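You operate a simulated robot arm through the tools that you are given. There is no shell and no other tool. Be economical: measure what you need, move in short steps, check, and stop when the job is done.

You are at the controls of a simulated two-armed robot. One attempt, no reset.

Task
Pick up the yellow bend with one hand, pass it to the other hand and put it on the top of the ice tank.

The check looks at the end state, three seconds after you hand in, the way a careful person would. Anything else that was tipped, shoved, dropped, spilled or broken makes it a failure.

Robot
Two 7-joint arms with two-finger parallel grippers on one trunk, on a base that drives. Base frame: it is fixed to the floor where the robot stands at the start and does not move with it; the origin is under the middle of the robot, x ahead of it, y to its left, z up; the surface under the hand at the start is at about z = 855. Lengths are in mm, angles in degrees, forces in N, time in s.
The left shoulder is at the start at [70, 130, 1237], the right one opposite. With the tool pointing down near the work surface each hand reaches from about 100 to 500 mm from the robot's upright axis, wherever it stands, measured 20 degrees to its own side. Places, roughly: top of the ice tank [-3600, -500, 700]; yellow bend (21x5x12 cm) [500, -200, 900]. Payload 1.57 kg a hand.
Tool frame (each hand has its own): the origin (TCP) lies between the finger pads and is the grasp point; the fingertips stand 30 mm ahead of it; z points along the fingers, y is the line along which they close. Largest opening 80 mm; finger width 17, thickness 12; the body of the gripper, 40 by 82 mm, starts 80 mm behind the TCP.
Orientation is told as [roll, pitch, yaw] about the base's x, y, z axes, in that order, counted from this pose: with the fingers straight down and closing along the base's y, the tool's x points along the base's -x, its y along +y and its z along -z.

Tools
- The arms move only by the tool apply_moves. It takes "left_series", "right_series" or both (then of equal length, played together; a hand with none holds still); each is a list of rows, each a list of 7 numbers: the gripper command, from -1 (shut) to 1 (fully open), values between in proportion, then the shift along the tool's x, y, z in units of 50 mm (1.0 is 50 mm), then the turn, a rotation vector about the tool's x, y, z in units of 6 degrees (1.0 is 6 degrees). In form: [[jaw, x, y, z, rx, ry, rz], ...]. A call has 1 to 10 rows; each row shifts and turns the commanded pose from where the row before left it, along the tool's axes as they then stand. A call with a number of a shift or a turn outside -1 to 1 is refused whole. Rows are played at 5 a second. More than 50 mm and 8.6 degrees between two rows, or a gripper value outside its range, and nothing of the call is played. A pose out of reach is approached as far as the arm can. The call stops where the force on the tool passes 40 N (or 10 N more than at its start, if that is more) or the arm is blocked; 0.2 s more then pass. The fingers move at their own pace (about 108 mm/s each) and stop on an object; they squeeze with about 43 N. The grip force told is the motor's: it shows also when the fingers shut on nothing. Time passes only in rows, and 0.2 s behind the last, so rows that do not move let the fingers close. The reply holds the time, the measured pose of the TCP, the force on the tool along the base axes, the opening and the grip force, in the units named above and with some noise, with the torque about the TCP (base axes, N m) and any sound that the robot's microphone picked up.
- Cameras (640 x 400 px; columns grow to the right, rows downward): "scene" is now at [124.2, -31.4, 1452.7]; the picture's right is [-0.53, -0.85, 0.00], its down [-0.59, 0.37, -0.71] and it looks along [0.61, -0.38, -0.70] (base axes); focal length 254 px, centre (320, 200). "left" rides on the left gripper at [72, 7, -122] in its tool frame; the picture's right is [-0.09, 1.00, 0.00], its down [-0.84, -0.08, -0.54] and it looks along [-0.54, -0.05, 0.84] (tool axes); focal length 238 px, centre (320, 200). "right" rides on the right gripper at [72, -7, -122] in its tool frame; the picture's right is [0.09, 1.00, 0.00], its down [-0.84, 0.08, -0.54] and it looks along [-0.54, 0.05, 0.84] (tool axes); focal length 238 px, centre (320, 200). There is no depth. A picture from a camera that has moved, and an enlarged one, comes with that camera's place and axes in the base frame and with its lens. The place of the scene camera against the robot may be out by one fixed shift of up to 18 mm in any direction.
- capture(camera): a new picture of that camera. It takes no simulated time.
- slide_trunk(by): slides the trunk up (or, below 0, down) by that many mm; the arms and the scene camera ride with it, the base frame stays. It gives what a move gives, with no picture.
- steer(legs): drives the robot by 1 to 6 legs, each [ahead, left, turn to the left] in mm, mm and degrees, along the robot's own axes; the way and the turn of a leg run together, so that a leg with both is an arc; at most 1500 mm and 180 degrees a leg. The arms and the cameras ride along, it lands a little off, and it stops where it bumps. It gives what a move gives.
- turn_head(pan, tilt): turns the head with the scene camera to pan (to the left, within 86 degrees either way) and tilt (down, from -29 to 69), counted from straight ahead of the robot. It gives what a move gives.
- inspect(camera, box): a new picture of the part [left, top, right, bottom] of that camera's present view, enlarged. It takes no simulated time.
- finish_job(): hands the job in; it is judged then, once.

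Work in short steps. Places have to be worked out from the pictures, the camera data and where the tool is seen: move nearer, look again, correct. Check each grasp and each placing, and mend what went wrong. You have 120 turns and 108 pictures in all, those below and enlarged ones among them. Open the grippers and draw the arms clear of the work before you hand the job in, unless the task says otherwise; then end with one line.

The tools are called as a command line: name --argument value ..., lists and objects as JSON in quotes. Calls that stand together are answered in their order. apply_moves: Moves the arms, as the interface text tells. Its arguments: {"type":"object","properties":{"left_series":{"type":"array","items":{"type":"array","items":{"type":"number"}}},"right_series":{"type":"array","items":{"type":"array","items":{"type":"number"}}}},"required":[]} The other tools are called the same way: slide_trunk (by) slides the trunk up or down; steer (legs) drives the base; turn_head (pan, tilt) turns the head that bears the scene camera; capture (camera) takes a picture; inspect (camera, box) takes an enlarged picture of a part of a camera's view; finish_job () hands the job in.

At the start:

```text
time_s: 0.0
left_eef_pos: [328.7, 7.5, 1123.1]
left_tool_rot: [0.0, -0.1, -0.1]
left_force: [-0.1, 0.7, -0.3]
left_moment: [-0.01, 0.0, -0.01]
left_opening: 79.9
left_grip_force: 0.1
right_eef_pos: [324.3, -271.9, 1166.5]
right_tool_rot: [0.0, 0.1, -0.1]
right_force: [-0.1, -0.6, 0.1]
right_moment: [0.02, -0.02, -0.03]
right_opening: 80.2
right_grip_force: 0.1
trunk travel left (down, up): [-875.0, 65.0]
robot x, y, heading: [-1.3, -1.3, -0.1]
head pan, tilt: [-32.0, 44.5]
```

scene: 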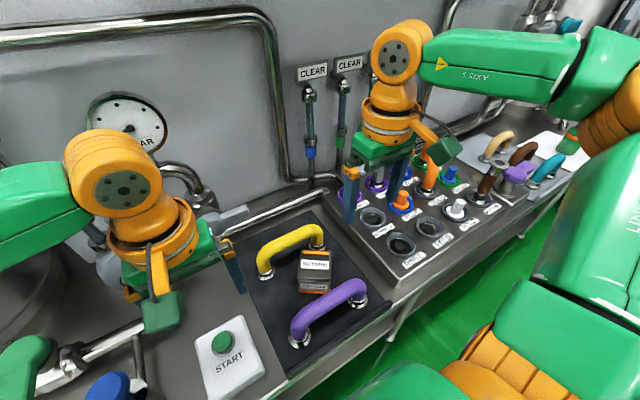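
right: 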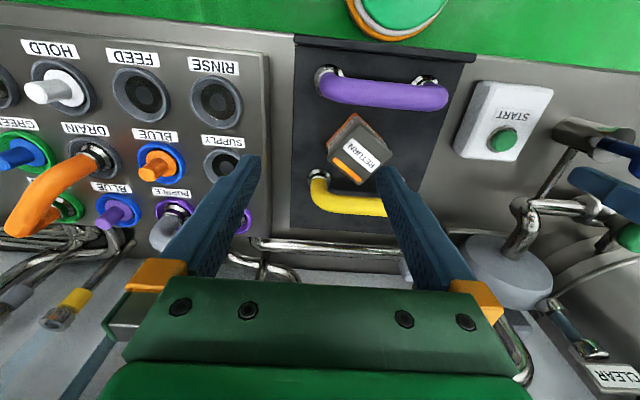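
left: 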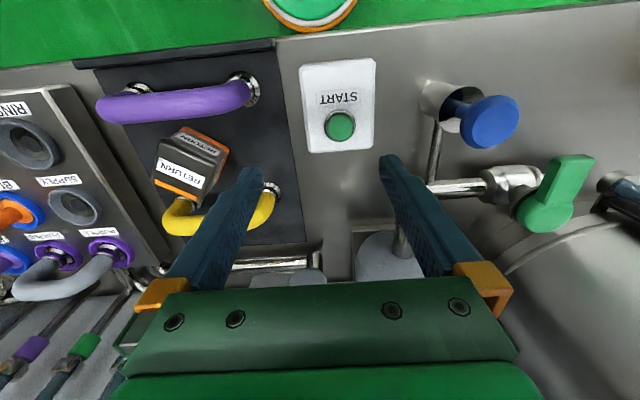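

I start by looking closer at the yellow bend and its surroundings.

inspect --camera "scene" --box '[220, 180, 400, 360]'

inspect --camera "right" --box '[260, 30, 500, 280]'

```text
2.22 times, centred on (310, 270) of scene
camera zoom: at [124.2, -31.4, 1452.7], right [-0.53, -0.85, 0.0], down [-0.59, 0.37, -0.71], along [0.61, -0.38, -0.7], focal length 565 px, centre (342, 44)
```

zoom: 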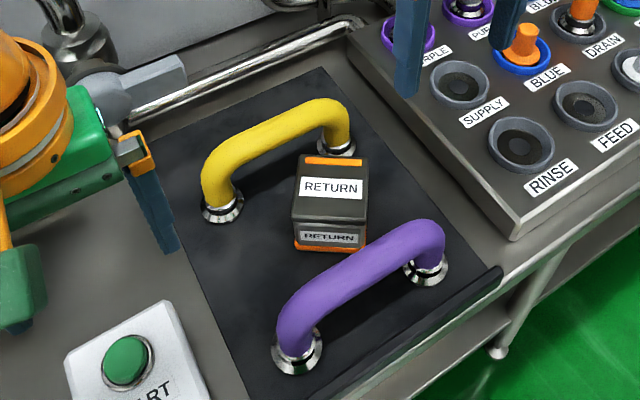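

```text
1.60 times, centred on (380, 155) of right
camera zoom: at [254.5, -278.4, 1288.4], right [-0.09, 1.0, 0.0], down [0.84, 0.08, 0.54], along [0.54, 0.05, -0.84], focal length 381 px, centre (224, 272)
```

zoom: 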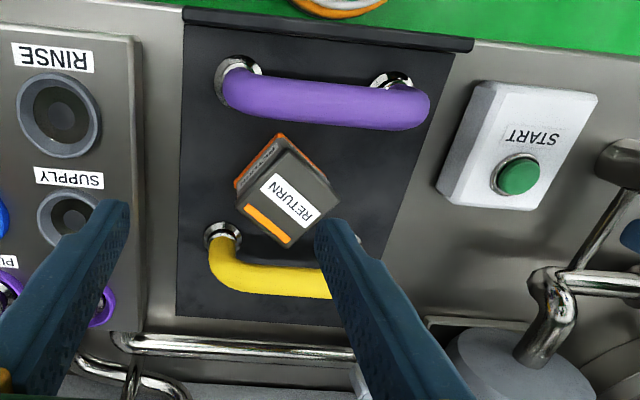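

The bend stands like a staple on the mat, its feet near (471,-99) and (471,-261), with the RETURN block just in front of it. I turn the right hand to yaw +90 so it closes across the bar, with the camera facing away to the right.

apply_moves --right_series '[[0.2, 0, 0, 0, 0, 0, -1], [0.2, 0, 0, 0, 0, 0, -1], [0.2, 0, 0, 0, 0, 0, -1], [0.2, 0, 0, 0, 0, 0, -1], [0.2, 0, 0, 0, 0, 0, -1], [0.2, 0, 0, 0, 0, 0, -1], [0.2, 0, 0, 0, 0, 0, -1], [0.2, 0, 0, 0, 0, 0, -1], [0.2, 0, 0, 0, 0, 0, -1], [0.2, 0, 0, 0, 0, 0, -1]]'

apply_moves --right_series '[[0.2, 0, 0, 0, 0, 0, -1], [0.2, 0, 0, 0, 0, 0, -1], [0.2, 0, 0, 0, 0, 0, -1], [0.2, 0, 0, 0, 0, 0, -1], [0.2, 0, 0, 0, 0, 0, -1], [0.2, 0, 0, 0, 0, 0, 0]]'

```text
time_s: 2.2
left_eef_pos: [328.5, 7.5, 1123.0]
left_tool_rot: [0.0, 0.0, 0.0]
left_force: [0.6, -0.3, -0.5]
left_moment: [-0.01, 0.01, 0.01]
left_opening: 80.2
left_grip_force: 0.1
right_eef_pos: [271.0, -200.8, 1178.3]
right_tool_rot: [-0.2, 0.1, 60.0]
right_force: [-1.2, 0.7, 0.8]
right_moment: [0.02, 0.02, 0.04]
right_opening: 47.9
right_grip_force: 0.0
right hand out of reach, approached as far as the arm can: row 6, 7, 8, 9, 10
trunk travel left (down, up): [-875.0, 65.0]
robot x, y, heading: [3.5, -0.2, 0.2]
head pan, tilt: [-32.0, 44.5]
```

```text
time_s: 3.6
left_eef_pos: [327.3, 7.7, 1123.2]
left_tool_rot: [0.0, 0.0, 0.0]
left_force: [0.3, 0.7, -1.0]
left_moment: [0.01, 0.0, 0.03]
left_opening: 79.9
left_grip_force: 0.0
right_eef_pos: [210.4, -148.0, 1202.8]
right_tool_rot: [-0.1, 0.0, 90.0]
right_force: [-1.3, -0.7, 0.2]
right_moment: [0.03, 0.04, -0.02]
right_opening: 47.8
right_grip_force: 0.0
right hand out of reach, approached as far as the arm can: row 1, 2, 3, 4, 5
trunk travel left (down, up): [-875.0, 65.0]
robot x, y, heading: [1.6, -0.0, 0.0]
head pan, tilt: [-32.0, 44.5]
```

The wrist turned but the position drifted, since this height is awkward. I move the hand down and forward to see where it comes into reach.

apply_moves --right_series '[[0.2, 0, -0.5, 1, 0, 0, 0], [0.2, 0, -0.5, 1, 0, 0, 0]]'

capture --camera "scene"

```text
refused: row 1 steps farther than a row can; nothing moved
```

```text
102 pictures are left
camera scene: at [124.2, -31.6, 1452.7], right [-0.53, -0.85, 0.0], down [-0.59, 0.37, -0.71], along [0.61, -0.38, -0.7], focal length 254 px, centre (320, 200)
```

scene: 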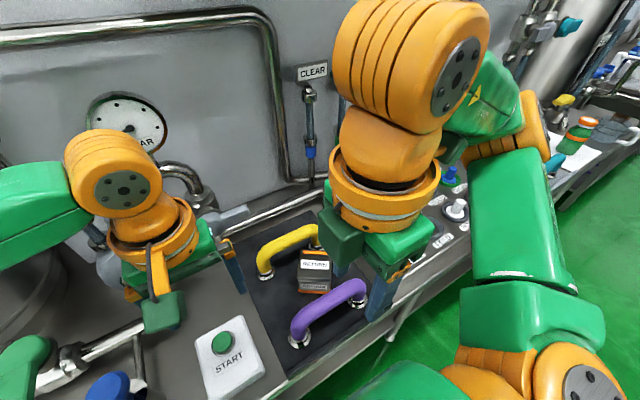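

The picture is hard to read for the hand's direction, so I check through the right camera.

capture --camera "right"

```text
101 pictures are left
camera right: at [218.4, -219.5, 1325.0], right [-1.0, -0.09, 0.0], down [-0.08, 0.84, 0.54], along [-0.05, 0.54, -0.84], focal length 238 px, centre (320, 200)
```

right: 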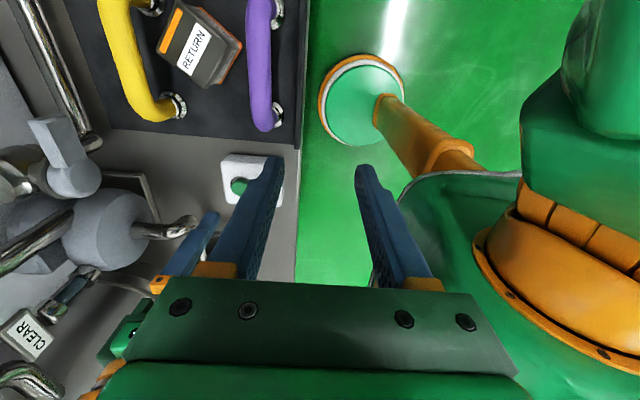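

Orientation is confirmed: the camera is on the −y side, looking +y. I now move forward and down in steps with norm below 1.

apply_moves --right_series '[[0.2, 0, -0.7, 0.7, 0, 0, 0], [0.2, 0, -0.7, 0.7, 0, 0, 0]]'

```text
time_s: 4.2
left_eef_pos: [328.9, 8.4, 1122.9]
left_tool_rot: [-0.1, 0.1, 0.1]
left_force: [0.2, -0.2, -0.7]
left_moment: [-0.03, 0.02, 0.01]
left_opening: 80.0
left_grip_force: 0.0
right_eef_pos: [228.0, -109.1, 1139.7]
right_tool_rot: [-0.1, 0.2, 89.8]
right_force: [-0.3, -0.1, -0.7]
right_moment: [0.03, 0.02, -0.03]
right_opening: 48.1
right_grip_force: 0.1
right hand out of reach, approached as far as the arm can: row 1, 2
trunk travel left (down, up): [-875.0, 65.0]
robot x, y, heading: [2.8, -1.8, 0.3]
head pan, tilt: [-32.0, 44.5]
```

Yaw +90 drags the right hand away from its commanded place (a wrist limit). I turn back toward yaw −90 to test that side.

apply_moves --right_series '[[0.2, 0, 0, 0, 0, 0, 1], [0.2, 0, 0, 0, 0, 0, 1], [0.2, 0, 0, 0, 0, 0, 1], [0.2, 0, 0, 0, 0, 0, 1], [0.2, 0, 0, 0, 0, 0, 1], [0.2, 0, 0, 0, 0, 0, 1], [0.2, 0, 0, 0, 0, 0, 1], [0.2, 0, 0, 0, 0, 0, 1], [0.2, 0, 0, 0, 0, 0, 1], [0.2, 0, 0, 0, 0, 0, 1]]'

apply_moves --right_series '[[0.2, 0, 0, 0, 0, 0, 1], [0.2, 0, 0, 0, 0, 0, 1], [0.2, 0, 0, 0, 0, 0, 1], [0.2, 0, 0, 0, 0, 0, 1], [0.2, 0, 0, 0, 0, 0, 1], [0.2, 0, 0, 0, 0, 0, 1], [0.2, 0, 0, 0, 0, 0, 1], [0.2, 0, 0, 0, 0, 0, 1], [0.2, 0, 0, 0, 0, 0, 1], [0.2, 0, 0, 0, 0, 0, 1]]'

apply_moves --right_series '[[0.2, 0, 0, 0, 0, 0, 1], [0.2, 0, 0, 0, 0, 0, 1], [0.2, 0, 0, 0, 0, 0, 1], [0.2, 0, 0, 0, 0, 0, 1], [0.2, 0, 0, 0, 0, 0, 1], [0.2, 0, 0, 0, 0, 0, 1], [0.2, 0, 0, 0, 0, 0, 1], [0.2, 0, 0, 0, 0, 0, 1], [0.2, 0, 0, 0, 0, 0, 1], [0.2, 0, 0, 0, 0, 0, 1]]'

```text
time_s: 6.4
left_eef_pos: [328.9, 7.5, 1124.0]
left_tool_rot: [0.0, 0.0, 0.1]
left_force: [-0.2, -0.8, -0.6]
left_moment: [0.0, 0.04, -0.01]
left_opening: 80.0
left_grip_force: 0.2
right_eef_pos: [227.0, -109.1, 1137.9]
right_tool_rot: [0.1, 0.0, 30.0]
right_force: [0.5, -0.3, 0.4]
right_moment: [0.01, 0.0, -0.02]
right_opening: 47.9
right_grip_force: 0.0
trunk travel left (down, up): [-875.0, 65.0]
robot x, y, heading: [3.3, -1.6, 0.0]
head pan, tilt: [-32.0, 44.5]
```

```text
time_s: 8.6
left_eef_pos: [327.5, 7.5, 1122.9]
left_tool_rot: [0.1, 0.0, -0.1]
left_force: [0.1, 0.1, 0.3]
left_moment: [-0.02, -0.03, -0.01]
left_opening: 80.2
left_grip_force: 0.1
right_eef_pos: [226.4, -110.1, 1139.0]
right_tool_rot: [0.0, 0.0, -30.2]
right_force: [-0.2, -1.0, 0.2]
right_moment: [0.01, -0.01, 0.03]
right_opening: 48.0
right_grip_force: 0.1
trunk travel left (down, up): [-875.0, 65.0]
robot x, y, heading: [-2.7, -1.5, -0.1]
head pan, tilt: [-32.0, 44.5]
```

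```text
time_s: 10.8
left_eef_pos: [328.3, 7.3, 1122.1]
left_tool_rot: [0.1, 0.0, 0.0]
left_force: [-0.4, 0.1, -0.6]
left_moment: [0.04, -0.02, 0.01]
left_opening: 79.9
left_grip_force: 0.0
right_eef_pos: [227.2, -108.8, 1137.9]
right_tool_rot: [0.0, -0.1, -90.0]
right_force: [0.2, 0.0, -0.5]
right_moment: [0.0, -0.04, -0.01]
right_opening: 48.2
right_grip_force: 0.1
trunk travel left (down, up): [-875.0, 65.0]
robot x, y, heading: [0.5, -1.7, -0.0]
head pan, tilt: [-32.0, 44.5]
```

Yaw −90 works well and moves are relative to the actual pose. I move to above the right part of the bar, (471,-215,1060).

apply_moves --right_series '[[0.2, -0.353, 0.813, 0.26, 0, 0, 0], [0.2, -0.353, 0.813, 0.26, 0, 0, 0], [0.2, -0.353, 0.813, 0.26, 0, 0, 0], [0.2, -0.353, 0.813, 0.26, 0, 0, 0], [0.2, -0.353, 0.813, 0.26, 0, 0, 0], [0.2, -0.353, 0.813, 0.26, 0, 0, 0]]'

capture --camera "right"

capture --camera "scene"

```text
time_s: 12.2
left_eef_pos: [329.2, 6.2, 1123.1]
left_tool_rot: [0.0, 0.0, 0.1]
left_force: [0.4, -0.8, -0.5]
left_moment: [0.02, 0.0, -0.01]
left_opening: 80.0
left_grip_force: 0.1
right_eef_pos: [443.6, -226.4, 1066.5]
right_tool_rot: [0.1, 0.1, -89.9]
right_force: [0.6, -1.1, 1.5]
right_moment: [0.01, -0.01, 0.01]
right_opening: 47.9
right_grip_force: 0.1
right hand out of reach, approached as far as the arm can: row 6
trunk travel left (down, up): [-875.0, 65.0]
robot x, y, heading: [2.2, -3.9, -0.1]
head pan, tilt: [-32.0, 44.5]
```

```text
100 pictures are left
camera right: at [439.0, -154.9, 1187.6], right [1.0, 0.09, 0.0], down [0.08, -0.84, 0.54], along [0.05, -0.54, -0.84], focal length 238 px, centre (320, 200)
```

right: 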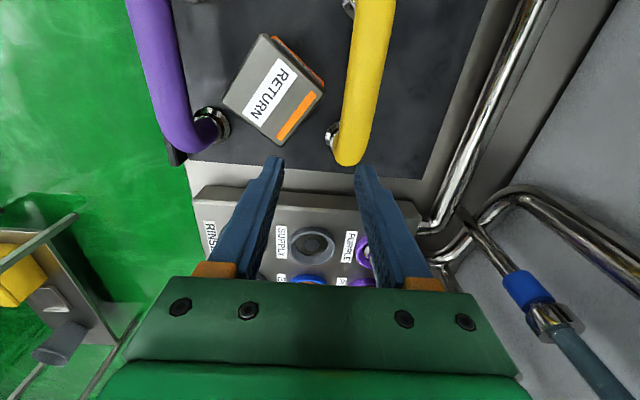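

```text
99 pictures are left
camera scene: at [124.7, -32.5, 1452.6], right [-0.53, -0.85, 0.0], down [-0.59, 0.37, -0.71], along [0.6, -0.38, -0.7], focal length 254 px, centre (320, 200)
```

scene: 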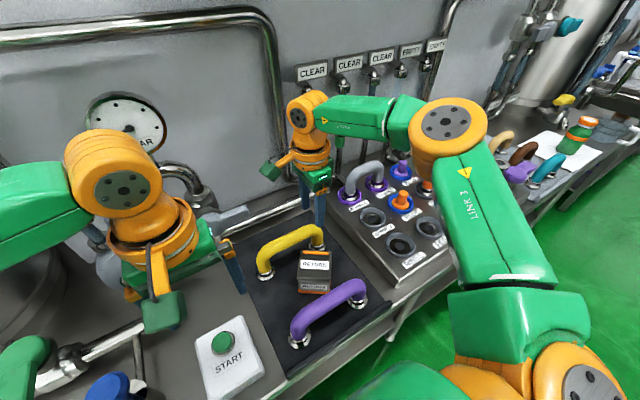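

The bar runs along y at x≈475, and the right hand's reach ends near x=445. I look down in front of the base to see whether there is room to drive ahead.

turn_head --pan -10 --tilt 69

capture --camera "scene"

```text
time_s: 13.1
left_eef_pos: [327.7, 7.2, 1124.5]
left_tool_rot: [0.0, 0.0, 0.0]
left_force: [-0.1, -0.3, 0.4]
left_moment: [-0.01, 0.0, 0.0]
left_opening: 79.9
left_grip_force: 0.0
right_eef_pos: [442.7, -224.9, 1067.4]
right_tool_rot: [0.1, 0.0, -90.0]
right_force: [0.7, 0.4, -0.5]
right_moment: [-0.02, 0.02, 0.02]
right_opening: 48.1
right_grip_force: 0.1
trunk travel left (down, up): [-875.0, 65.0]
robot x, y, heading: [-0.9, -2.1, 0.1]
head pan, tilt: [-10.0, 68.8]
```

```text
98 pictures are left
camera scene: at [109.6, 2.1, 1423.2], right [-0.17, -0.98, 0.0], down [-0.92, 0.16, -0.36], along [0.36, -0.06, -0.93], focal length 254 px, centre (320, 200)
```

scene: 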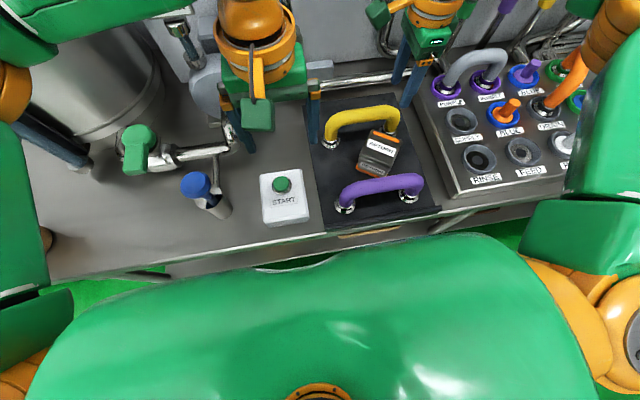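

Little room is left at the base front, so instead I tilt the hand 24° about the bar's axis with the wrist back toward the robot. That gains reach, and it will also separate the hands later in the handover.

apply_moves --right_series '[[0.35, 0, 0, 0, -1, 0, 0], [0.35, 0, 0, 0, -1, 0, 0], [0.35, 0, 0, 0, -1, 0, 0], [0.35, 0, 0, 0, -1, 0, 0]]'

capture --camera "right"

```text
time_s: 14.1
left_eef_pos: [327.5, 7.8, 1123.6]
left_tool_rot: [0.0, 0.0, 0.0]
left_force: [0.5, 0.2, -0.5]
left_moment: [-0.02, -0.01, 0.0]
left_opening: 80.0
left_grip_force: 0.1
right_eef_pos: [443.2, -224.3, 1065.2]
right_tool_rot: [24.2, 0.1, -90.1]
right_force: [0.1, 0.9, 0.3]
right_moment: [0.0, -0.01, -0.01]
right_opening: 54.1
right_grip_force: 0.0
trunk travel left (down, up): [-875.0, 65.0]
robot x, y, heading: [0.4, -1.8, -0.2]
head pan, tilt: [-10.0, 68.8]
```

```text
97 pictures are left
camera right: at [389.2, -152.3, 1173.8], right [0.91, 0.09, 0.41], down [-0.15, -0.84, 0.53], along [0.39, -0.54, -0.75], focal length 238 px, centre (320, 200)
```

right: 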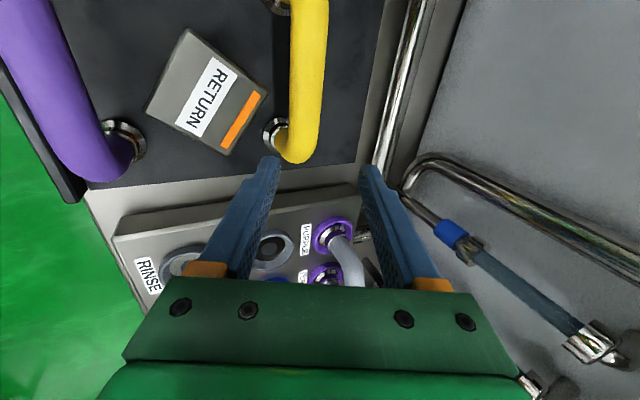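

Triangulating both views puts the bar's axis near (473, z≈962). I move to a pre-grasp point 60 mm back along the tool axis.

apply_moves --right_series '[[0.5, 0.06, -0.13, 0.47, 0, 0, 0], [0.5, 0.06, -0.13, 0.47, 0, 0, 0], [0.5, 0, 0, 0, 0, 0, 0]]'

capture --camera "right"

capture --camera "scene"

capture --camera "left"

```text
time_s: 14.9
left_eef_pos: [328.0, 7.6, 1122.2]
left_tool_rot: [0.0, 0.0, -0.1]
left_force: [-0.9, 0.0, -0.2]
left_moment: [-0.02, -0.03, 0.0]
left_opening: 80.1
left_grip_force: 0.1
right_eef_pos: [449.8, -217.8, 1017.3]
right_tool_rot: [24.0, 0.0, -90.0]
right_force: [0.4, 0.8, -0.5]
right_moment: [-0.06, 0.01, 0.0]
right_opening: 60.1
right_grip_force: 0.0
trunk travel left (down, up): [-875.0, 65.0]
robot x, y, heading: [-2.7, -1.4, 0.1]
head pan, tilt: [-10.0, 68.8]
```

```text
96 pictures are left
camera right: at [396.1, -146.5, 1125.6], right [0.91, 0.09, 0.41], down [-0.15, -0.84, 0.53], along [0.39, -0.54, -0.75], focal length 238 px, centre (320, 200)
```

right: 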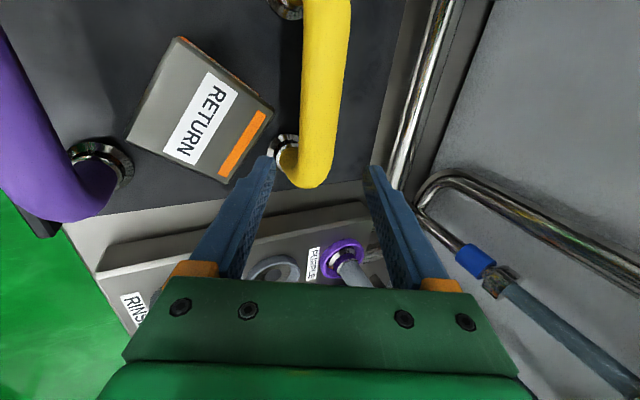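

```text
95 pictures are left
camera scene: at [109.5, 2.0, 1423.2], right [-0.17, -0.98, 0.0], down [-0.92, 0.16, -0.36], along [0.36, -0.06, -0.93], focal length 254 px, centre (320, 200)
```

scene: 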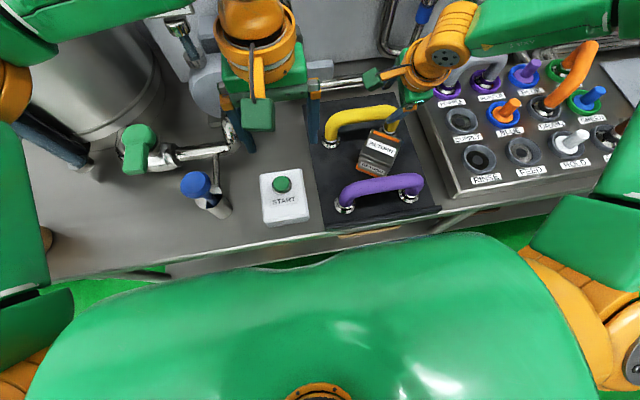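

```text
94 pictures are left
camera left: at [255.9, 14.5, 1245.8], right [0.09, 1.0, 0.0], down [0.84, -0.08, 0.54], along [0.54, -0.05, -0.84], focal length 238 px, centre (320, 200)
```

left: 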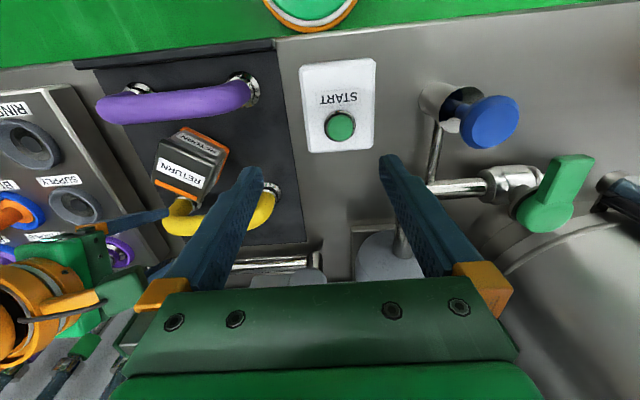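

Re-triangulated, the block's top is at z≈938 with a corner at (443,-191), and the bar's axis is about (474.5, 957). At y≈−211 with a 52 mm opening the near finger clears the block, so I advance along the tool axis and stop before closing.

apply_moves --right_series '[[0.3, 0.136, -0.04, 0, 0, 0, 0], [0.3, 0, 0, 0.4, 0, 0, 0], [0.3, 0, 0, 0.4, 0, 0, 0]]'

capture --camera "right"

inspect --camera "scene" --box '[300, 40, 460, 220]'

```text
time_s: 15.7
left_eef_pos: [329.9, 7.2, 1122.9]
left_tool_rot: [0.0, 0.1, 0.0]
left_force: [-0.6, -0.5, -0.3]
left_moment: [0.0, -0.01, 0.03]
left_opening: 79.8
left_grip_force: 0.1
right_eef_pos: [466.3, -212.1, 979.0]
right_tool_rot: [24.0, 0.1, -90.0]
right_force: [-0.2, -0.2, -0.6]
right_moment: [0.03, 0.01, 0.01]
right_opening: 52.2
right_grip_force: 0.1
trunk travel left (down, up): [-875.0, 65.0]
robot x, y, heading: [2.0, -0.6, -0.0]
head pan, tilt: [-10.0, 68.8]
```

```text
93 pictures are left
camera right: at [412.5, -139.4, 1087.7], right [0.91, 0.09, 0.4], down [-0.15, -0.84, 0.53], along [0.39, -0.54, -0.75], focal length 238 px, centre (320, 200)
```

right: 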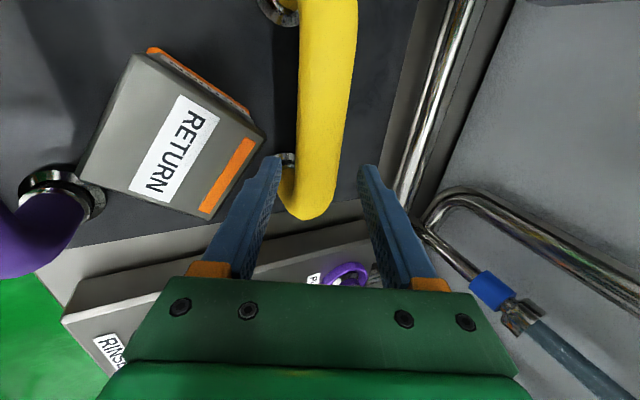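

```text
2.22 times, centred on (380, 130) of scene
camera zoom: at [110.9, 1.5, 1423.1], right [-0.17, -0.98, 0.0], down [-0.92, 0.16, -0.36], along [0.36, -0.06, -0.93], focal length 565 px, centre (187, 356)
```

zoom: 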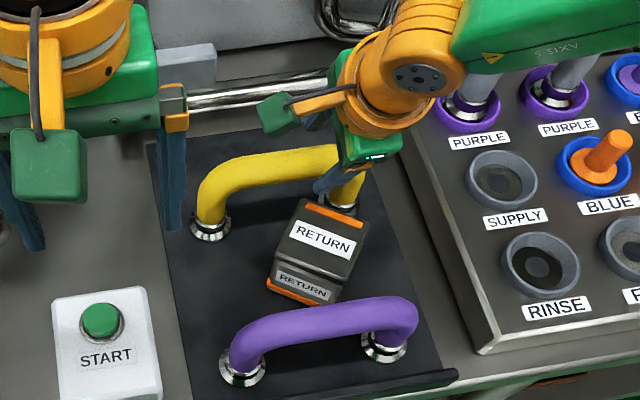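

The bar sits between the fingers, about 5 mm toward the near one, and the curve at its end bends only downward so side contact is good. I shift 3 mm, advance 18 mm and close.

apply_moves --right_series '[[0.3, 0, -0.06, 0.18, 0, 0, 0], [0.3, 0, 0, 0.18, 0, 0, 0], [0.3, 0, 0, 0, 0, 0, 0]]'

capture --camera "right"

```text
time_s: 16.5
left_eef_pos: [328.4, 7.8, 1123.1]
left_tool_rot: [-0.1, 0.0, 0.0]
left_force: [0.1, -1.0, -0.5]
left_moment: [0.0, -0.01, 0.01]
left_opening: 79.9
left_grip_force: 0.2
right_eef_pos: [463.9, -213.3, 966.5]
right_tool_rot: [24.0, 0.1, -90.0]
right_force: [0.6, 1.1, -0.1]
right_moment: [-0.01, -0.01, -0.02]
right_opening: 51.3
right_grip_force: 0.1
right hand out of reach, approached as far as the arm can: row 2
trunk travel left (down, up): [-875.0, 65.0]
robot x, y, heading: [2.6, 1.8, 0.2]
head pan, tilt: [-10.0, 68.8]
```

```text
91 pictures are left
camera right: at [410.9, -141.8, 1075.6], right [0.91, 0.09, 0.41], down [-0.15, -0.84, 0.53], along [0.39, -0.54, -0.75], focal length 238 px, centre (320, 200)
```

right: 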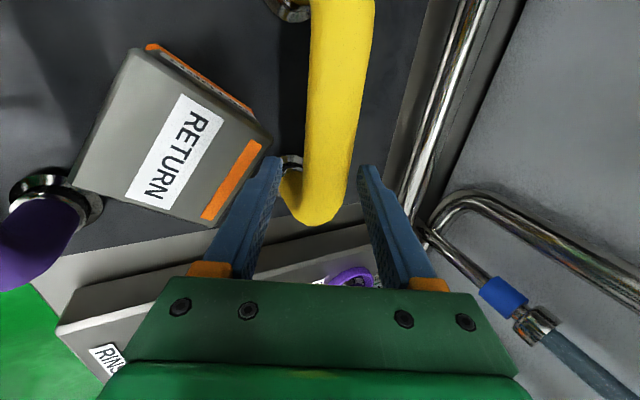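

The arm is at its reach limit, but the bar's axis is only 13 mm ahead of the TCP and well inside the pads (tips at 30 mm). I close here.

apply_moves --right_series '[[0, 0, 0, 0, 0, 0, 0], [-0.3, 0, 0, 0, 0, 0, 0], [-1, 0, 0, 0, 0, 0, 0], [-1, 0, 0, 0, 0, 0, 0]]'

capture --camera "right"

```text
time_s: 17.5
left_eef_pos: [327.8, 6.8, 1123.0]
left_tool_rot: [0.0, 0.0, -0.1]
left_force: [-0.3, -0.7, 0.4]
left_moment: [0.01, 0.0, 0.0]
left_opening: 79.8
left_grip_force: 0.1
right_eef_pos: [464.4, -213.4, 968.0]
right_tool_rot: [24.1, 0.1, -89.9]
right_force: [4.9, -1.4, 8.5]
right_moment: [-0.01, -0.31, -0.07]
right_opening: 31.6
right_grip_force: 40.1
trunk travel left (down, up): [-875.0, 65.0]
robot x, y, heading: [0.8, -0.2, 0.3]
head pan, tilt: [-10.0, 68.8]
```

```text
90 pictures are left
camera right: at [410.5, -141.4, 1076.3], right [0.91, 0.09, 0.41], down [-0.15, -0.84, 0.53], along [0.39, -0.54, -0.75], focal length 238 px, centre (320, 200)
```

right: 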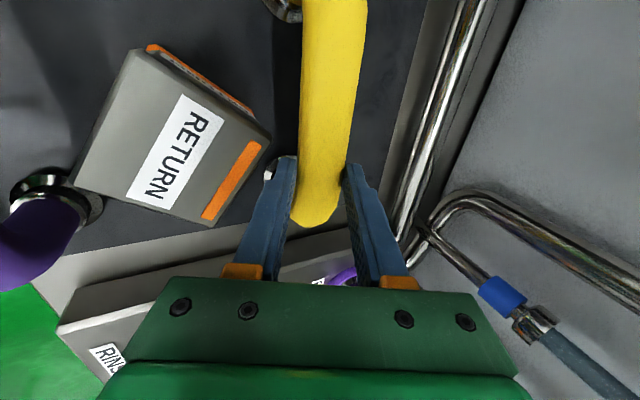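

The bend is gripped (opening 31.6, 40 N) and the block is untouched. I lift 35 mm straight up and check.

apply_moves --right_series '[[-1, 0, 0.095, -0.213, 0, 0, 0], [-1, 0, 0.19, -0.427, 0, 0, 0], [-1, 0, 0, 0, 0, 0, 0]]'

capture --camera "right"

capture --camera "left"

```text
time_s: 18.3
left_eef_pos: [329.2, 7.4, 1122.7]
left_tool_rot: [0.0, 0.0, 0.0]
left_force: [-0.7, -0.4, 0.6]
left_moment: [0.01, 0.01, 0.02]
left_opening: 79.8
left_grip_force: 0.1
right_eef_pos: [465.1, -214.9, 1002.1]
right_tool_rot: [23.9, 0.0, -90.1]
right_force: [0.3, -0.4, -6.0]
right_moment: [-0.18, 0.08, 0.01]
right_opening: 31.5
right_grip_force: 40.0
trunk travel left (down, up): [-875.0, 65.0]
robot x, y, heading: [-0.7, 0.1, -0.1]
head pan, tilt: [-10.0, 68.8]
```

```text
89 pictures are left
camera right: at [411.1, -143.7, 1110.9], right [0.91, 0.09, 0.4], down [-0.15, -0.84, 0.53], along [0.39, -0.54, -0.75], focal length 238 px, centre (320, 200)
```

right: 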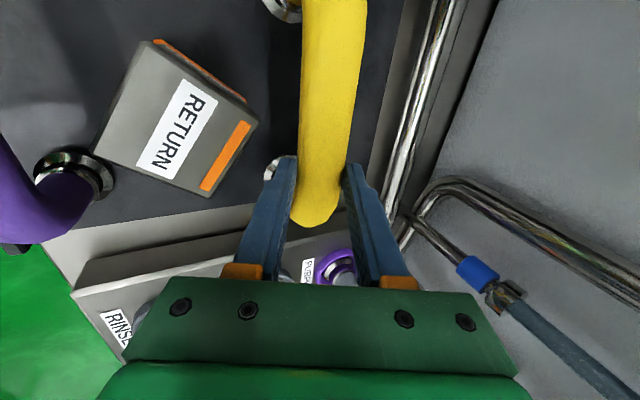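

```text
88 pictures are left
camera left: at [257.5, 14.2, 1245.3], right [0.09, 1.0, 0.0], down [0.84, -0.08, 0.54], along [0.54, -0.05, -0.84], focal length 238 px, centre (320, 200)
```

left: 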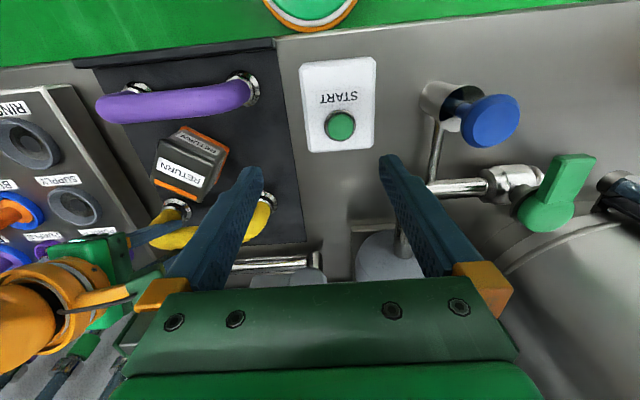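

The bend holds in the grip, weighing about 0.6 kg. I lift straight another 120 mm to clear the block.

apply_moves --right_series '[[-1, 0, 0.244, -0.548, 0, 0, 0], [-1, 0, 0.244, -0.548, 0, 0, 0], [-1, 0, 0.244, -0.548, 0, 0, 0], [-1, 0, 0.244, -0.548, 0, 0, 0], [-1, 0, 0, 0, 0, 0, 0]]'

```text
time_s: 19.5
left_eef_pos: [329.1, 7.3, 1122.2]
left_tool_rot: [0.0, 0.1, 0.0]
left_force: [0.2, 1.0, 0.1]
left_moment: [0.02, -0.03, -0.03]
left_opening: 79.9
left_grip_force: 0.0
right_eef_pos: [465.1, -215.6, 1122.5]
right_tool_rot: [23.9, 0.0, -90.1]
right_force: [0.4, -0.4, -5.1]
right_moment: [-0.21, 0.06, 0.04]
right_opening: 31.2
right_grip_force: 40.6
trunk travel left (down, up): [-875.0, 65.0]
robot x, y, heading: [2.9, -0.6, 0.0]
head pan, tilt: [-10.0, 68.8]
```

I bring the hand back 65 mm and then start turning the bend about the vertical toward yaw 0, so its bar points along x.

apply_moves --right_series '[[-1, 0, -0.594, -0.265, 0, 0, 0], [-1, 0, -0.594, -0.265, 0, 0, 0], [-1, 0, 0, 0, 0, 0.407, -0.914], [-1, 0, 0, 0, 0, 0.407, -0.914], [-1, 0, 0, 0, 0, 0.407, -0.914], [-1, 0, 0, 0, 0, 0.407, -0.914], [-1, 0, 0, 0, 0, 0.407, -0.914], [-1, 0, 0, 0, 0, 0.407, -0.914], [-1, 0, 0, 0, 0, 0.407, -0.914]]'

apply_moves --right_series '[[-1, 0, 0, 0, 0, 0.407, -0.914], [-1, 0, 0, 0, 0, 0.407, -0.914], [-1, 0, 0, 0, 0, 0.407, -0.914], [-1, 0, 0, 0, 0, 0.407, -0.914], [-1, 0, 0, 0, 0, 0.407, -0.914], [-1, 0, 0, 0, 0, 0.407, -0.914], [-1, 0, 0, 0, 0, 0.407, -0.914], [-1, 0, 0, 0, 0, 0.407, -0.914]]'

capture --camera "right"

capture --camera "left"

capture --camera "scene"

```text
time_s: 21.5
left_eef_pos: [329.9, 6.6, 1123.1]
left_tool_rot: [0.0, 0.0, 0.1]
left_force: [-0.5, 0.1, 0.7]
left_moment: [0.0, -0.04, 0.0]
left_opening: 79.9
left_grip_force: 0.1
right_eef_pos: [400.2, -214.4, 1121.0]
right_tool_rot: [24.0, 0.0, -47.9]
right_force: [0.0, -0.1, -5.8]
right_moment: [-0.18, -0.06, 0.02]
right_opening: 31.8
right_grip_force: 40.0
trunk travel left (down, up): [-875.0, 65.0]
robot x, y, heading: [-1.1, 0.7, 0.0]
head pan, tilt: [-10.0, 68.8]
```

```text
time_s: 23.3
left_eef_pos: [328.6, 8.1, 1122.3]
left_tool_rot: [-0.1, 0.2, 0.1]
left_force: [-0.1, -0.4, -0.3]
left_moment: [0.01, 0.02, -0.01]
left_opening: 80.0
left_grip_force: 0.0
right_eef_pos: [401.7, -214.9, 1120.9]
right_tool_rot: [24.1, 0.1, 0.1]
right_force: [0.0, 0.0, -5.5]
right_moment: [-0.05, -0.17, 0.01]
right_opening: 31.4
right_grip_force: 39.9
trunk travel left (down, up): [-875.0, 65.0]
robot x, y, heading: [1.8, 0.3, 0.0]
head pan, tilt: [-10.0, 68.8]
```

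```text
87 pictures are left
camera right: at [330.8, -270.4, 1230.5], right [-0.09, 0.91, 0.41], down [0.84, -0.15, 0.53], along [0.54, 0.39, -0.75], focal length 238 px, centre (320, 200)
```

right: 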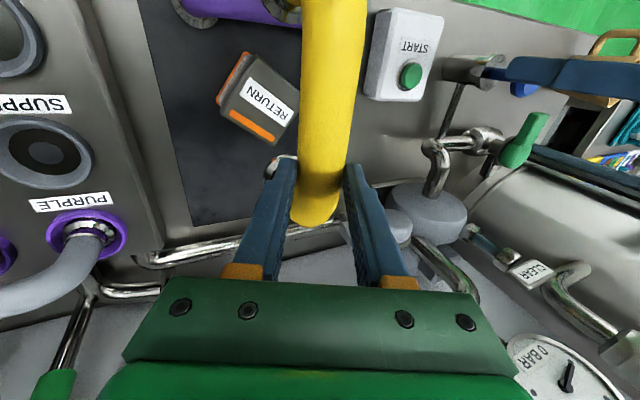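

```text
86 pictures are left
camera left: at [257.9, 14.1, 1245.3], right [0.09, 1.0, 0.0], down [0.84, -0.08, 0.54], along [0.54, -0.05, -0.84], focal length 238 px, centre (320, 200)
```

left: 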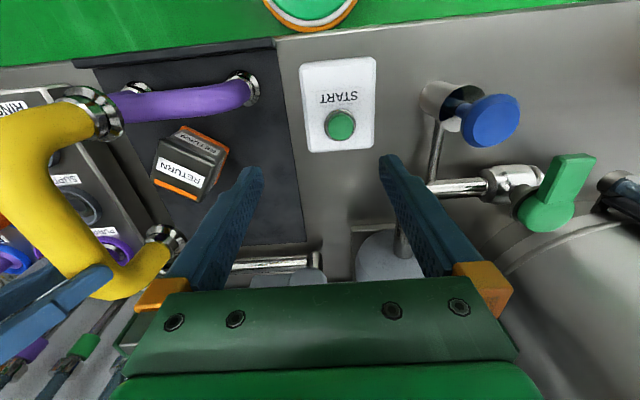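

```text
85 pictures are left
camera scene: at [111.7, 1.5, 1423.0], right [-0.17, -0.98, 0.0], down [-0.92, 0.16, -0.36], along [0.36, -0.06, -0.93], focal length 254 px, centre (320, 200)
```

scene: 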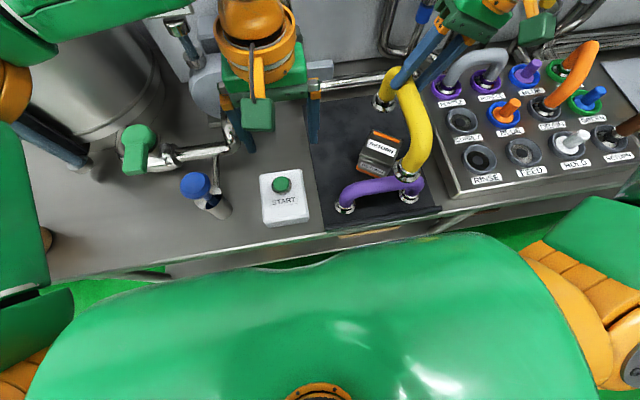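

The bend is now along x, held at its far end, with its near part free for the left hand. I tilt the left hand the opposite way (24°), back it off, and bring the right hand 100 mm toward the middle.

apply_moves --left_series '[[1, 0, 0, 0, 1, 0, 0], [1, 0, 0, 0, 1, 0, 0], [1, 0, 0, 0, 1, 0, 0], [1, 0, 0, 0, 1, 0, 0], [1, 0, 0, -0.6, 0, 0, 0], [1, 0, 0, -0.6, 0, 0, 0]]'

apply_moves --right_series '[[-1, 0, 0.61, 0.271, 0, 0, 0], [-1, 0, 0.61, 0.271, 0, 0, 0], [-1, 0, 0.61, 0.271, 0, 0, 0], [-1, 0, 0, 0, 0, 0, 0]]'

capture --camera "left"

capture --camera "right"

capture --camera "scene"

```text
time_s: 24.7
left_eef_pos: [329.0, 31.4, 1176.4]
left_tool_rot: [-24.0, 0.1, 0.0]
left_force: [0.6, 0.6, 0.1]
left_moment: [0.0, 0.0, 0.01]
left_opening: 80.0
left_grip_force: 0.1
right_eef_pos: [400.5, -215.1, 1122.4]
right_tool_rot: [24.2, 0.1, -0.1]
right_force: [0.1, 0.3, -5.6]
right_moment: [-0.05, -0.17, 0.0]
right_opening: 31.7
right_grip_force: 40.2
trunk travel left (down, up): [-875.0, 65.0]
robot x, y, heading: [-2.4, 1.3, -0.0]
head pan, tilt: [-10.0, 68.8]
```

```text
time_s: 25.7
left_eef_pos: [329.1, 31.2, 1175.1]
left_tool_rot: [-24.0, 0.1, 0.0]
left_force: [0.3, 0.1, -1.3]
left_moment: [-0.02, 0.01, -0.02]
left_opening: 80.1
left_grip_force: 0.0
right_eef_pos: [400.7, -115.6, 1121.4]
right_tool_rot: [24.0, 0.1, 0.0]
right_force: [-0.1, -0.6, -5.6]
right_moment: [-0.1, -0.2, -0.01]
right_opening: 31.4
right_grip_force: 40.0
trunk travel left (down, up): [-875.0, 65.0]
robot x, y, heading: [0.5, -1.0, -0.0]
head pan, tilt: [-10.0, 68.8]
```

```text
84 pictures are left
camera left: at [256.8, 87.2, 1285.1], right [0.09, 0.91, -0.4], down [0.84, 0.15, 0.53], along [0.54, -0.39, -0.75], focal length 238 px, centre (320, 200)
```

left: 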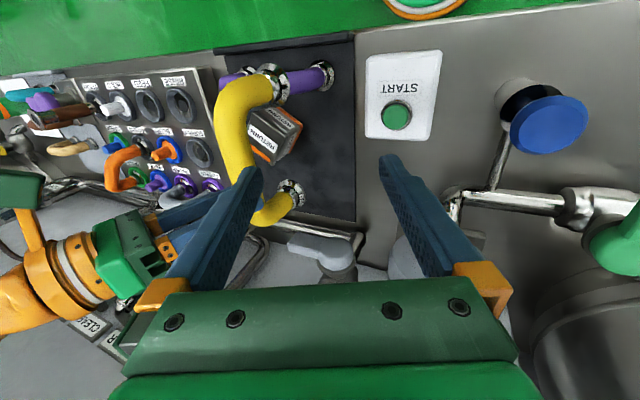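

```text
83 pictures are left
camera right: at [330.4, -170.7, 1230.8], right [-0.09, 0.91, 0.41], down [0.84, -0.15, 0.53], along [0.54, 0.39, -0.75], focal length 238 px, centre (320, 200)
```

right: 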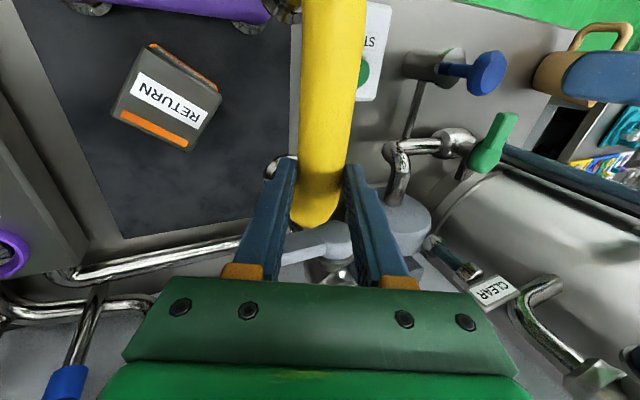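

```text
82 pictures are left
camera scene: at [111.2, 1.4, 1423.0], right [-0.17, -0.98, 0.0], down [-0.92, 0.16, -0.36], along [0.36, -0.06, -0.93], focal length 254 px, centre (320, 200)
```

scene: 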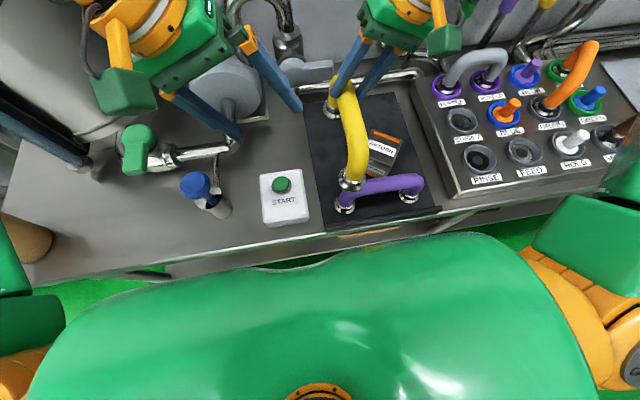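

Both views agree laterally, with the near end of the bar drooping slightly to about (327,-103,1095) at the target point. I move the left hand to a 75 mm standoff along its tilted axis.

apply_moves --left_series '[[0.7, 0, -0.62, 0.34, 0, 0, 0], [0.7, 0, -0.62, 0.34, 0, 0, 0], [0.7, 0, -0.62, 0.34, 0, 0, 0], [0.7, 0, 0, 0, 0, 0, 0]]'

capture --camera "left"

capture --camera "scene"

```text
time_s: 26.7
left_eef_pos: [328.5, -74.0, 1169.9]
left_tool_rot: [-24.1, 0.1, -0.1]
left_force: [-0.3, 0.2, -0.1]
left_moment: [-0.01, 0.02, -0.01]
left_opening: 68.2
left_grip_force: 0.0
right_eef_pos: [400.9, -115.0, 1122.4]
right_tool_rot: [24.0, 0.0, 0.0]
right_force: [-0.5, -0.5, -5.9]
right_moment: [-0.04, -0.2, -0.01]
right_opening: 31.4
right_grip_force: 39.8
trunk travel left (down, up): [-875.0, 65.0]
robot x, y, heading: [-1.2, 4.4, -0.0]
head pan, tilt: [-10.0, 68.8]
```

```text
81 pictures are left
camera left: at [257.7, -18.9, 1279.1], right [0.09, 0.91, -0.41], down [0.84, 0.15, 0.53], along [0.54, -0.39, -0.75], focal length 238 px, centre (320, 200)
```

left: 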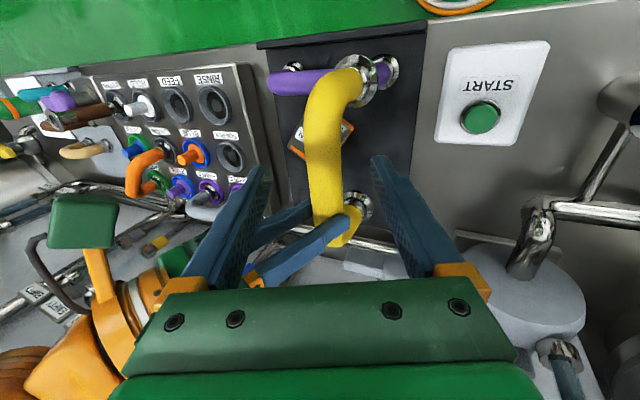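

```text
80 pictures are left
camera scene: at [111.2, 2.3, 1423.0], right [-0.17, -0.98, 0.0], down [-0.92, 0.16, -0.36], along [0.36, -0.06, -0.93], focal length 254 px, centre (320, 200)
```

scene: 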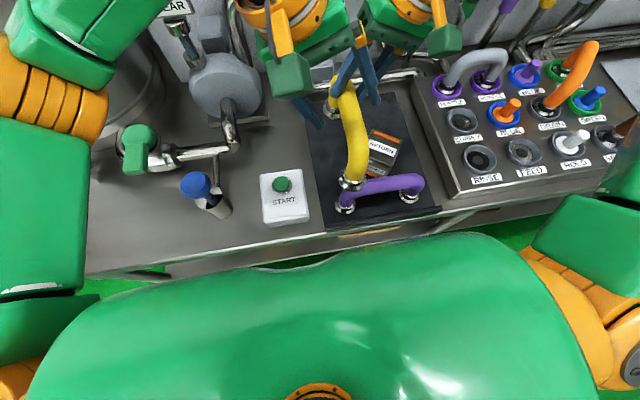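

The bar is centred between the left fingers, 75 mm ahead. I advance 70 mm in two stages, watching force.

apply_moves --left_series '[[0.7, 0, 0.05, 0.4, 0, 0, 0], [0.7, 0, 0, 0.4, 0, 0, 0], [0.7, 0, 0, 0, 0, 0, 0]]'

capture --camera "left"

capture --camera "right"

```text
time_s: 27.5
left_eef_pos: [329.0, -87.7, 1129.4]
left_tool_rot: [-24.0, 0.0, 0.0]
left_force: [0.4, -0.7, -1.2]
left_moment: [0.02, -0.02, 0.05]
left_opening: 68.0
left_grip_force: 0.2
right_eef_pos: [401.3, -114.3, 1122.7]
right_tool_rot: [24.1, 0.2, -0.1]
right_force: [-0.3, 0.3, -5.4]
right_moment: [-0.07, -0.19, 0.0]
right_opening: 31.3
right_grip_force: 40.1
trunk travel left (down, up): [-875.0, 65.0]
robot x, y, heading: [-0.3, -1.9, -0.1]
head pan, tilt: [-10.0, 68.8]
```

```text
79 pictures are left
camera left: at [256.7, -31.8, 1239.0], right [0.09, 0.91, -0.4], down [0.84, 0.15, 0.53], along [0.54, -0.39, -0.75], focal length 238 px, centre (320, 200)
```

left: 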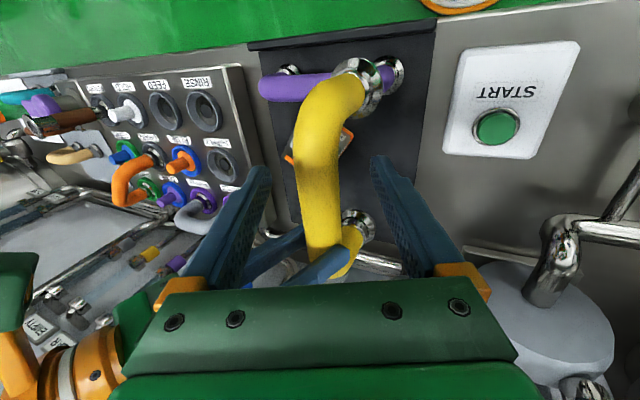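

```text
78 pictures are left
camera right: at [330.4, -170.5, 1230.9], right [-0.09, 0.91, 0.41], down [0.84, -0.15, 0.53], along [0.54, 0.39, -0.75], focal length 238 px, centre (320, 200)
```

right: 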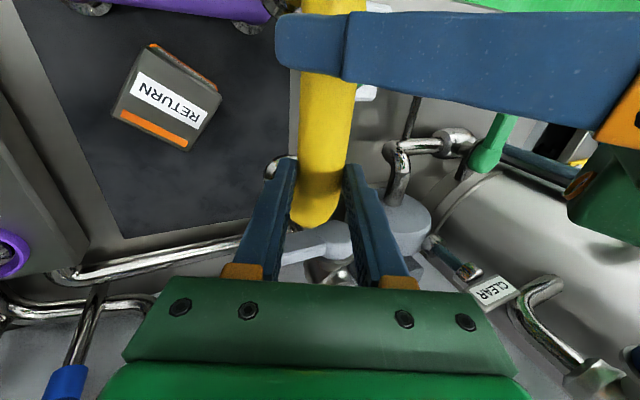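

It's well aligned. I advance the last 30 mm and close the left gripper.

apply_moves --left_series '[[0.7, 0, 0, 0.3, 0, 0, 0], [0.7, 0, 0, 0.3, 0, 0, 0], [0.7, 0, 0, 0, 0, 0, 0]]'

capture --camera "left"

capture --camera "right"

```text
time_s: 28.3
left_eef_pos: [331.5, -100.9, 1102.9]
left_tool_rot: [-24.1, 0.1, 0.0]
left_force: [0.5, 0.6, -0.1]
left_moment: [0.06, -0.03, -0.01]
left_opening: 68.0
left_grip_force: 0.0
right_eef_pos: [402.1, -114.9, 1122.8]
right_tool_rot: [24.1, 0.1, 0.0]
right_force: [-0.3, 0.3, -5.6]
right_moment: [-0.1, -0.19, 0.01]
right_opening: 31.6
right_grip_force: 40.0
trunk travel left (down, up): [-875.0, 65.0]
robot x, y, heading: [2.7, -1.7, 0.1]
head pan, tilt: [-10.0, 68.8]
```

```text
77 pictures are left
camera left: at [257.6, -43.9, 1212.7], right [0.09, 0.91, -0.41], down [0.84, 0.15, 0.53], along [0.54, -0.39, -0.75], focal length 238 px, centre (320, 200)
```

left: 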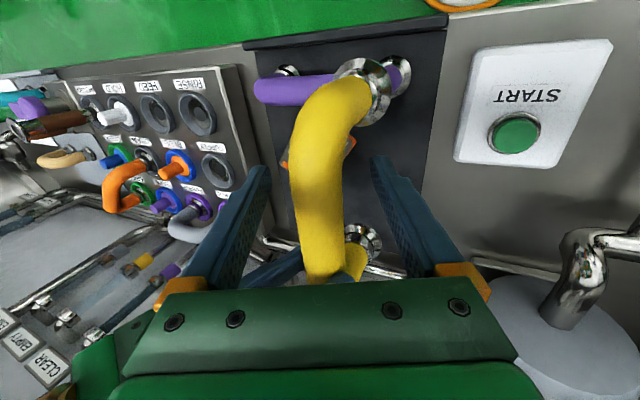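

```text
76 pictures are left
camera right: at [330.4, -170.6, 1230.9], right [-0.09, 0.91, 0.41], down [0.84, -0.15, 0.53], along [0.54, 0.39, -0.75], focal length 238 px, centre (320, 200)
```

right: 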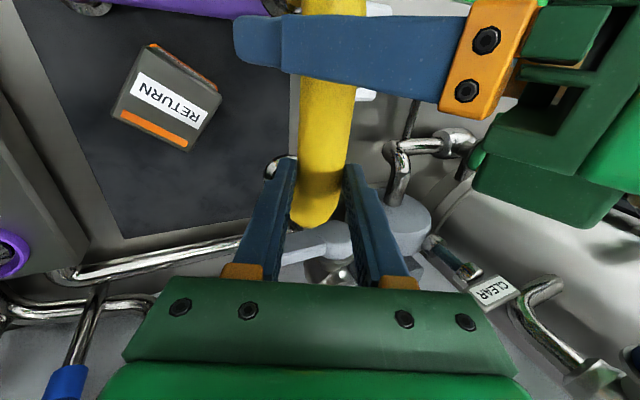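

The bar's width shows it about 18 mm ahead of the TCP. I advance another 12 mm, then close.

apply_moves --left_series '[[0.7, 0, -0.04, 0.24, 0, 0, 0], [0.2, 0, 0, 0, 0, 0, 0], [-0.1, 0, 0, 0, 0, 0, 0], [-1, 0, 0, 0, 0, 0, 0], [-1, 0, 0, 0, 0, 0, 0], [-1, 0, 0, 0, 0, 0, 0]]'

capture --camera "left"

capture --camera "right"

```text
time_s: 29.7
left_eef_pos: [331.0, -105.4, 1092.9]
left_tool_rot: [-23.8, 0.0, 0.0]
left_force: [0.4, 2.8, -0.1]
left_moment: [0.16, -0.31, -0.3]
left_opening: 33.0
left_grip_force: 41.1
right_eef_pos: [401.2, -114.5, 1121.9]
right_tool_rot: [24.0, 0.1, -0.1]
right_force: [-0.1, -2.3, -1.4]
right_moment: [-0.21, 0.49, 0.45]
right_opening: 31.5
right_grip_force: 40.3
trunk travel left (down, up): [-875.0, 65.0]
robot x, y, heading: [-1.2, -1.0, 0.3]
head pan, tilt: [-10.0, 68.8]
```

```text
75 pictures are left
camera left: at [258.2, -50.5, 1202.3], right [0.09, 0.91, -0.4], down [0.84, 0.15, 0.53], along [0.54, -0.39, -0.75], focal length 238 px, centre (320, 200)
```

left: 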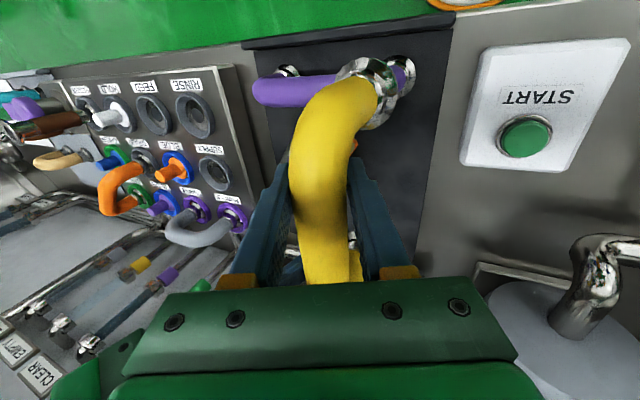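

```text
74 pictures are left
camera right: at [330.4, -170.7, 1230.9], right [-0.09, 0.91, 0.41], down [0.84, -0.15, 0.53], along [0.54, 0.39, -0.75], focal length 238 px, centre (320, 200)
```

right: 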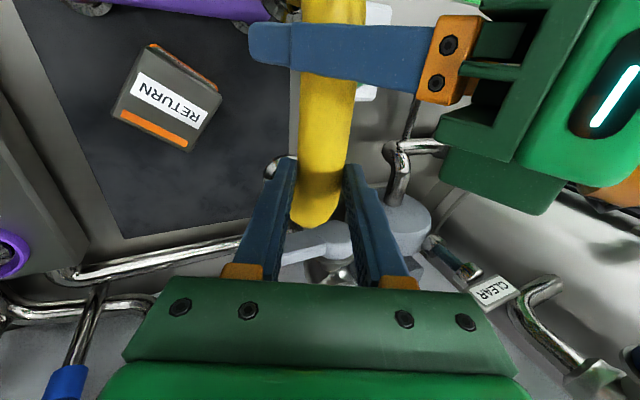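

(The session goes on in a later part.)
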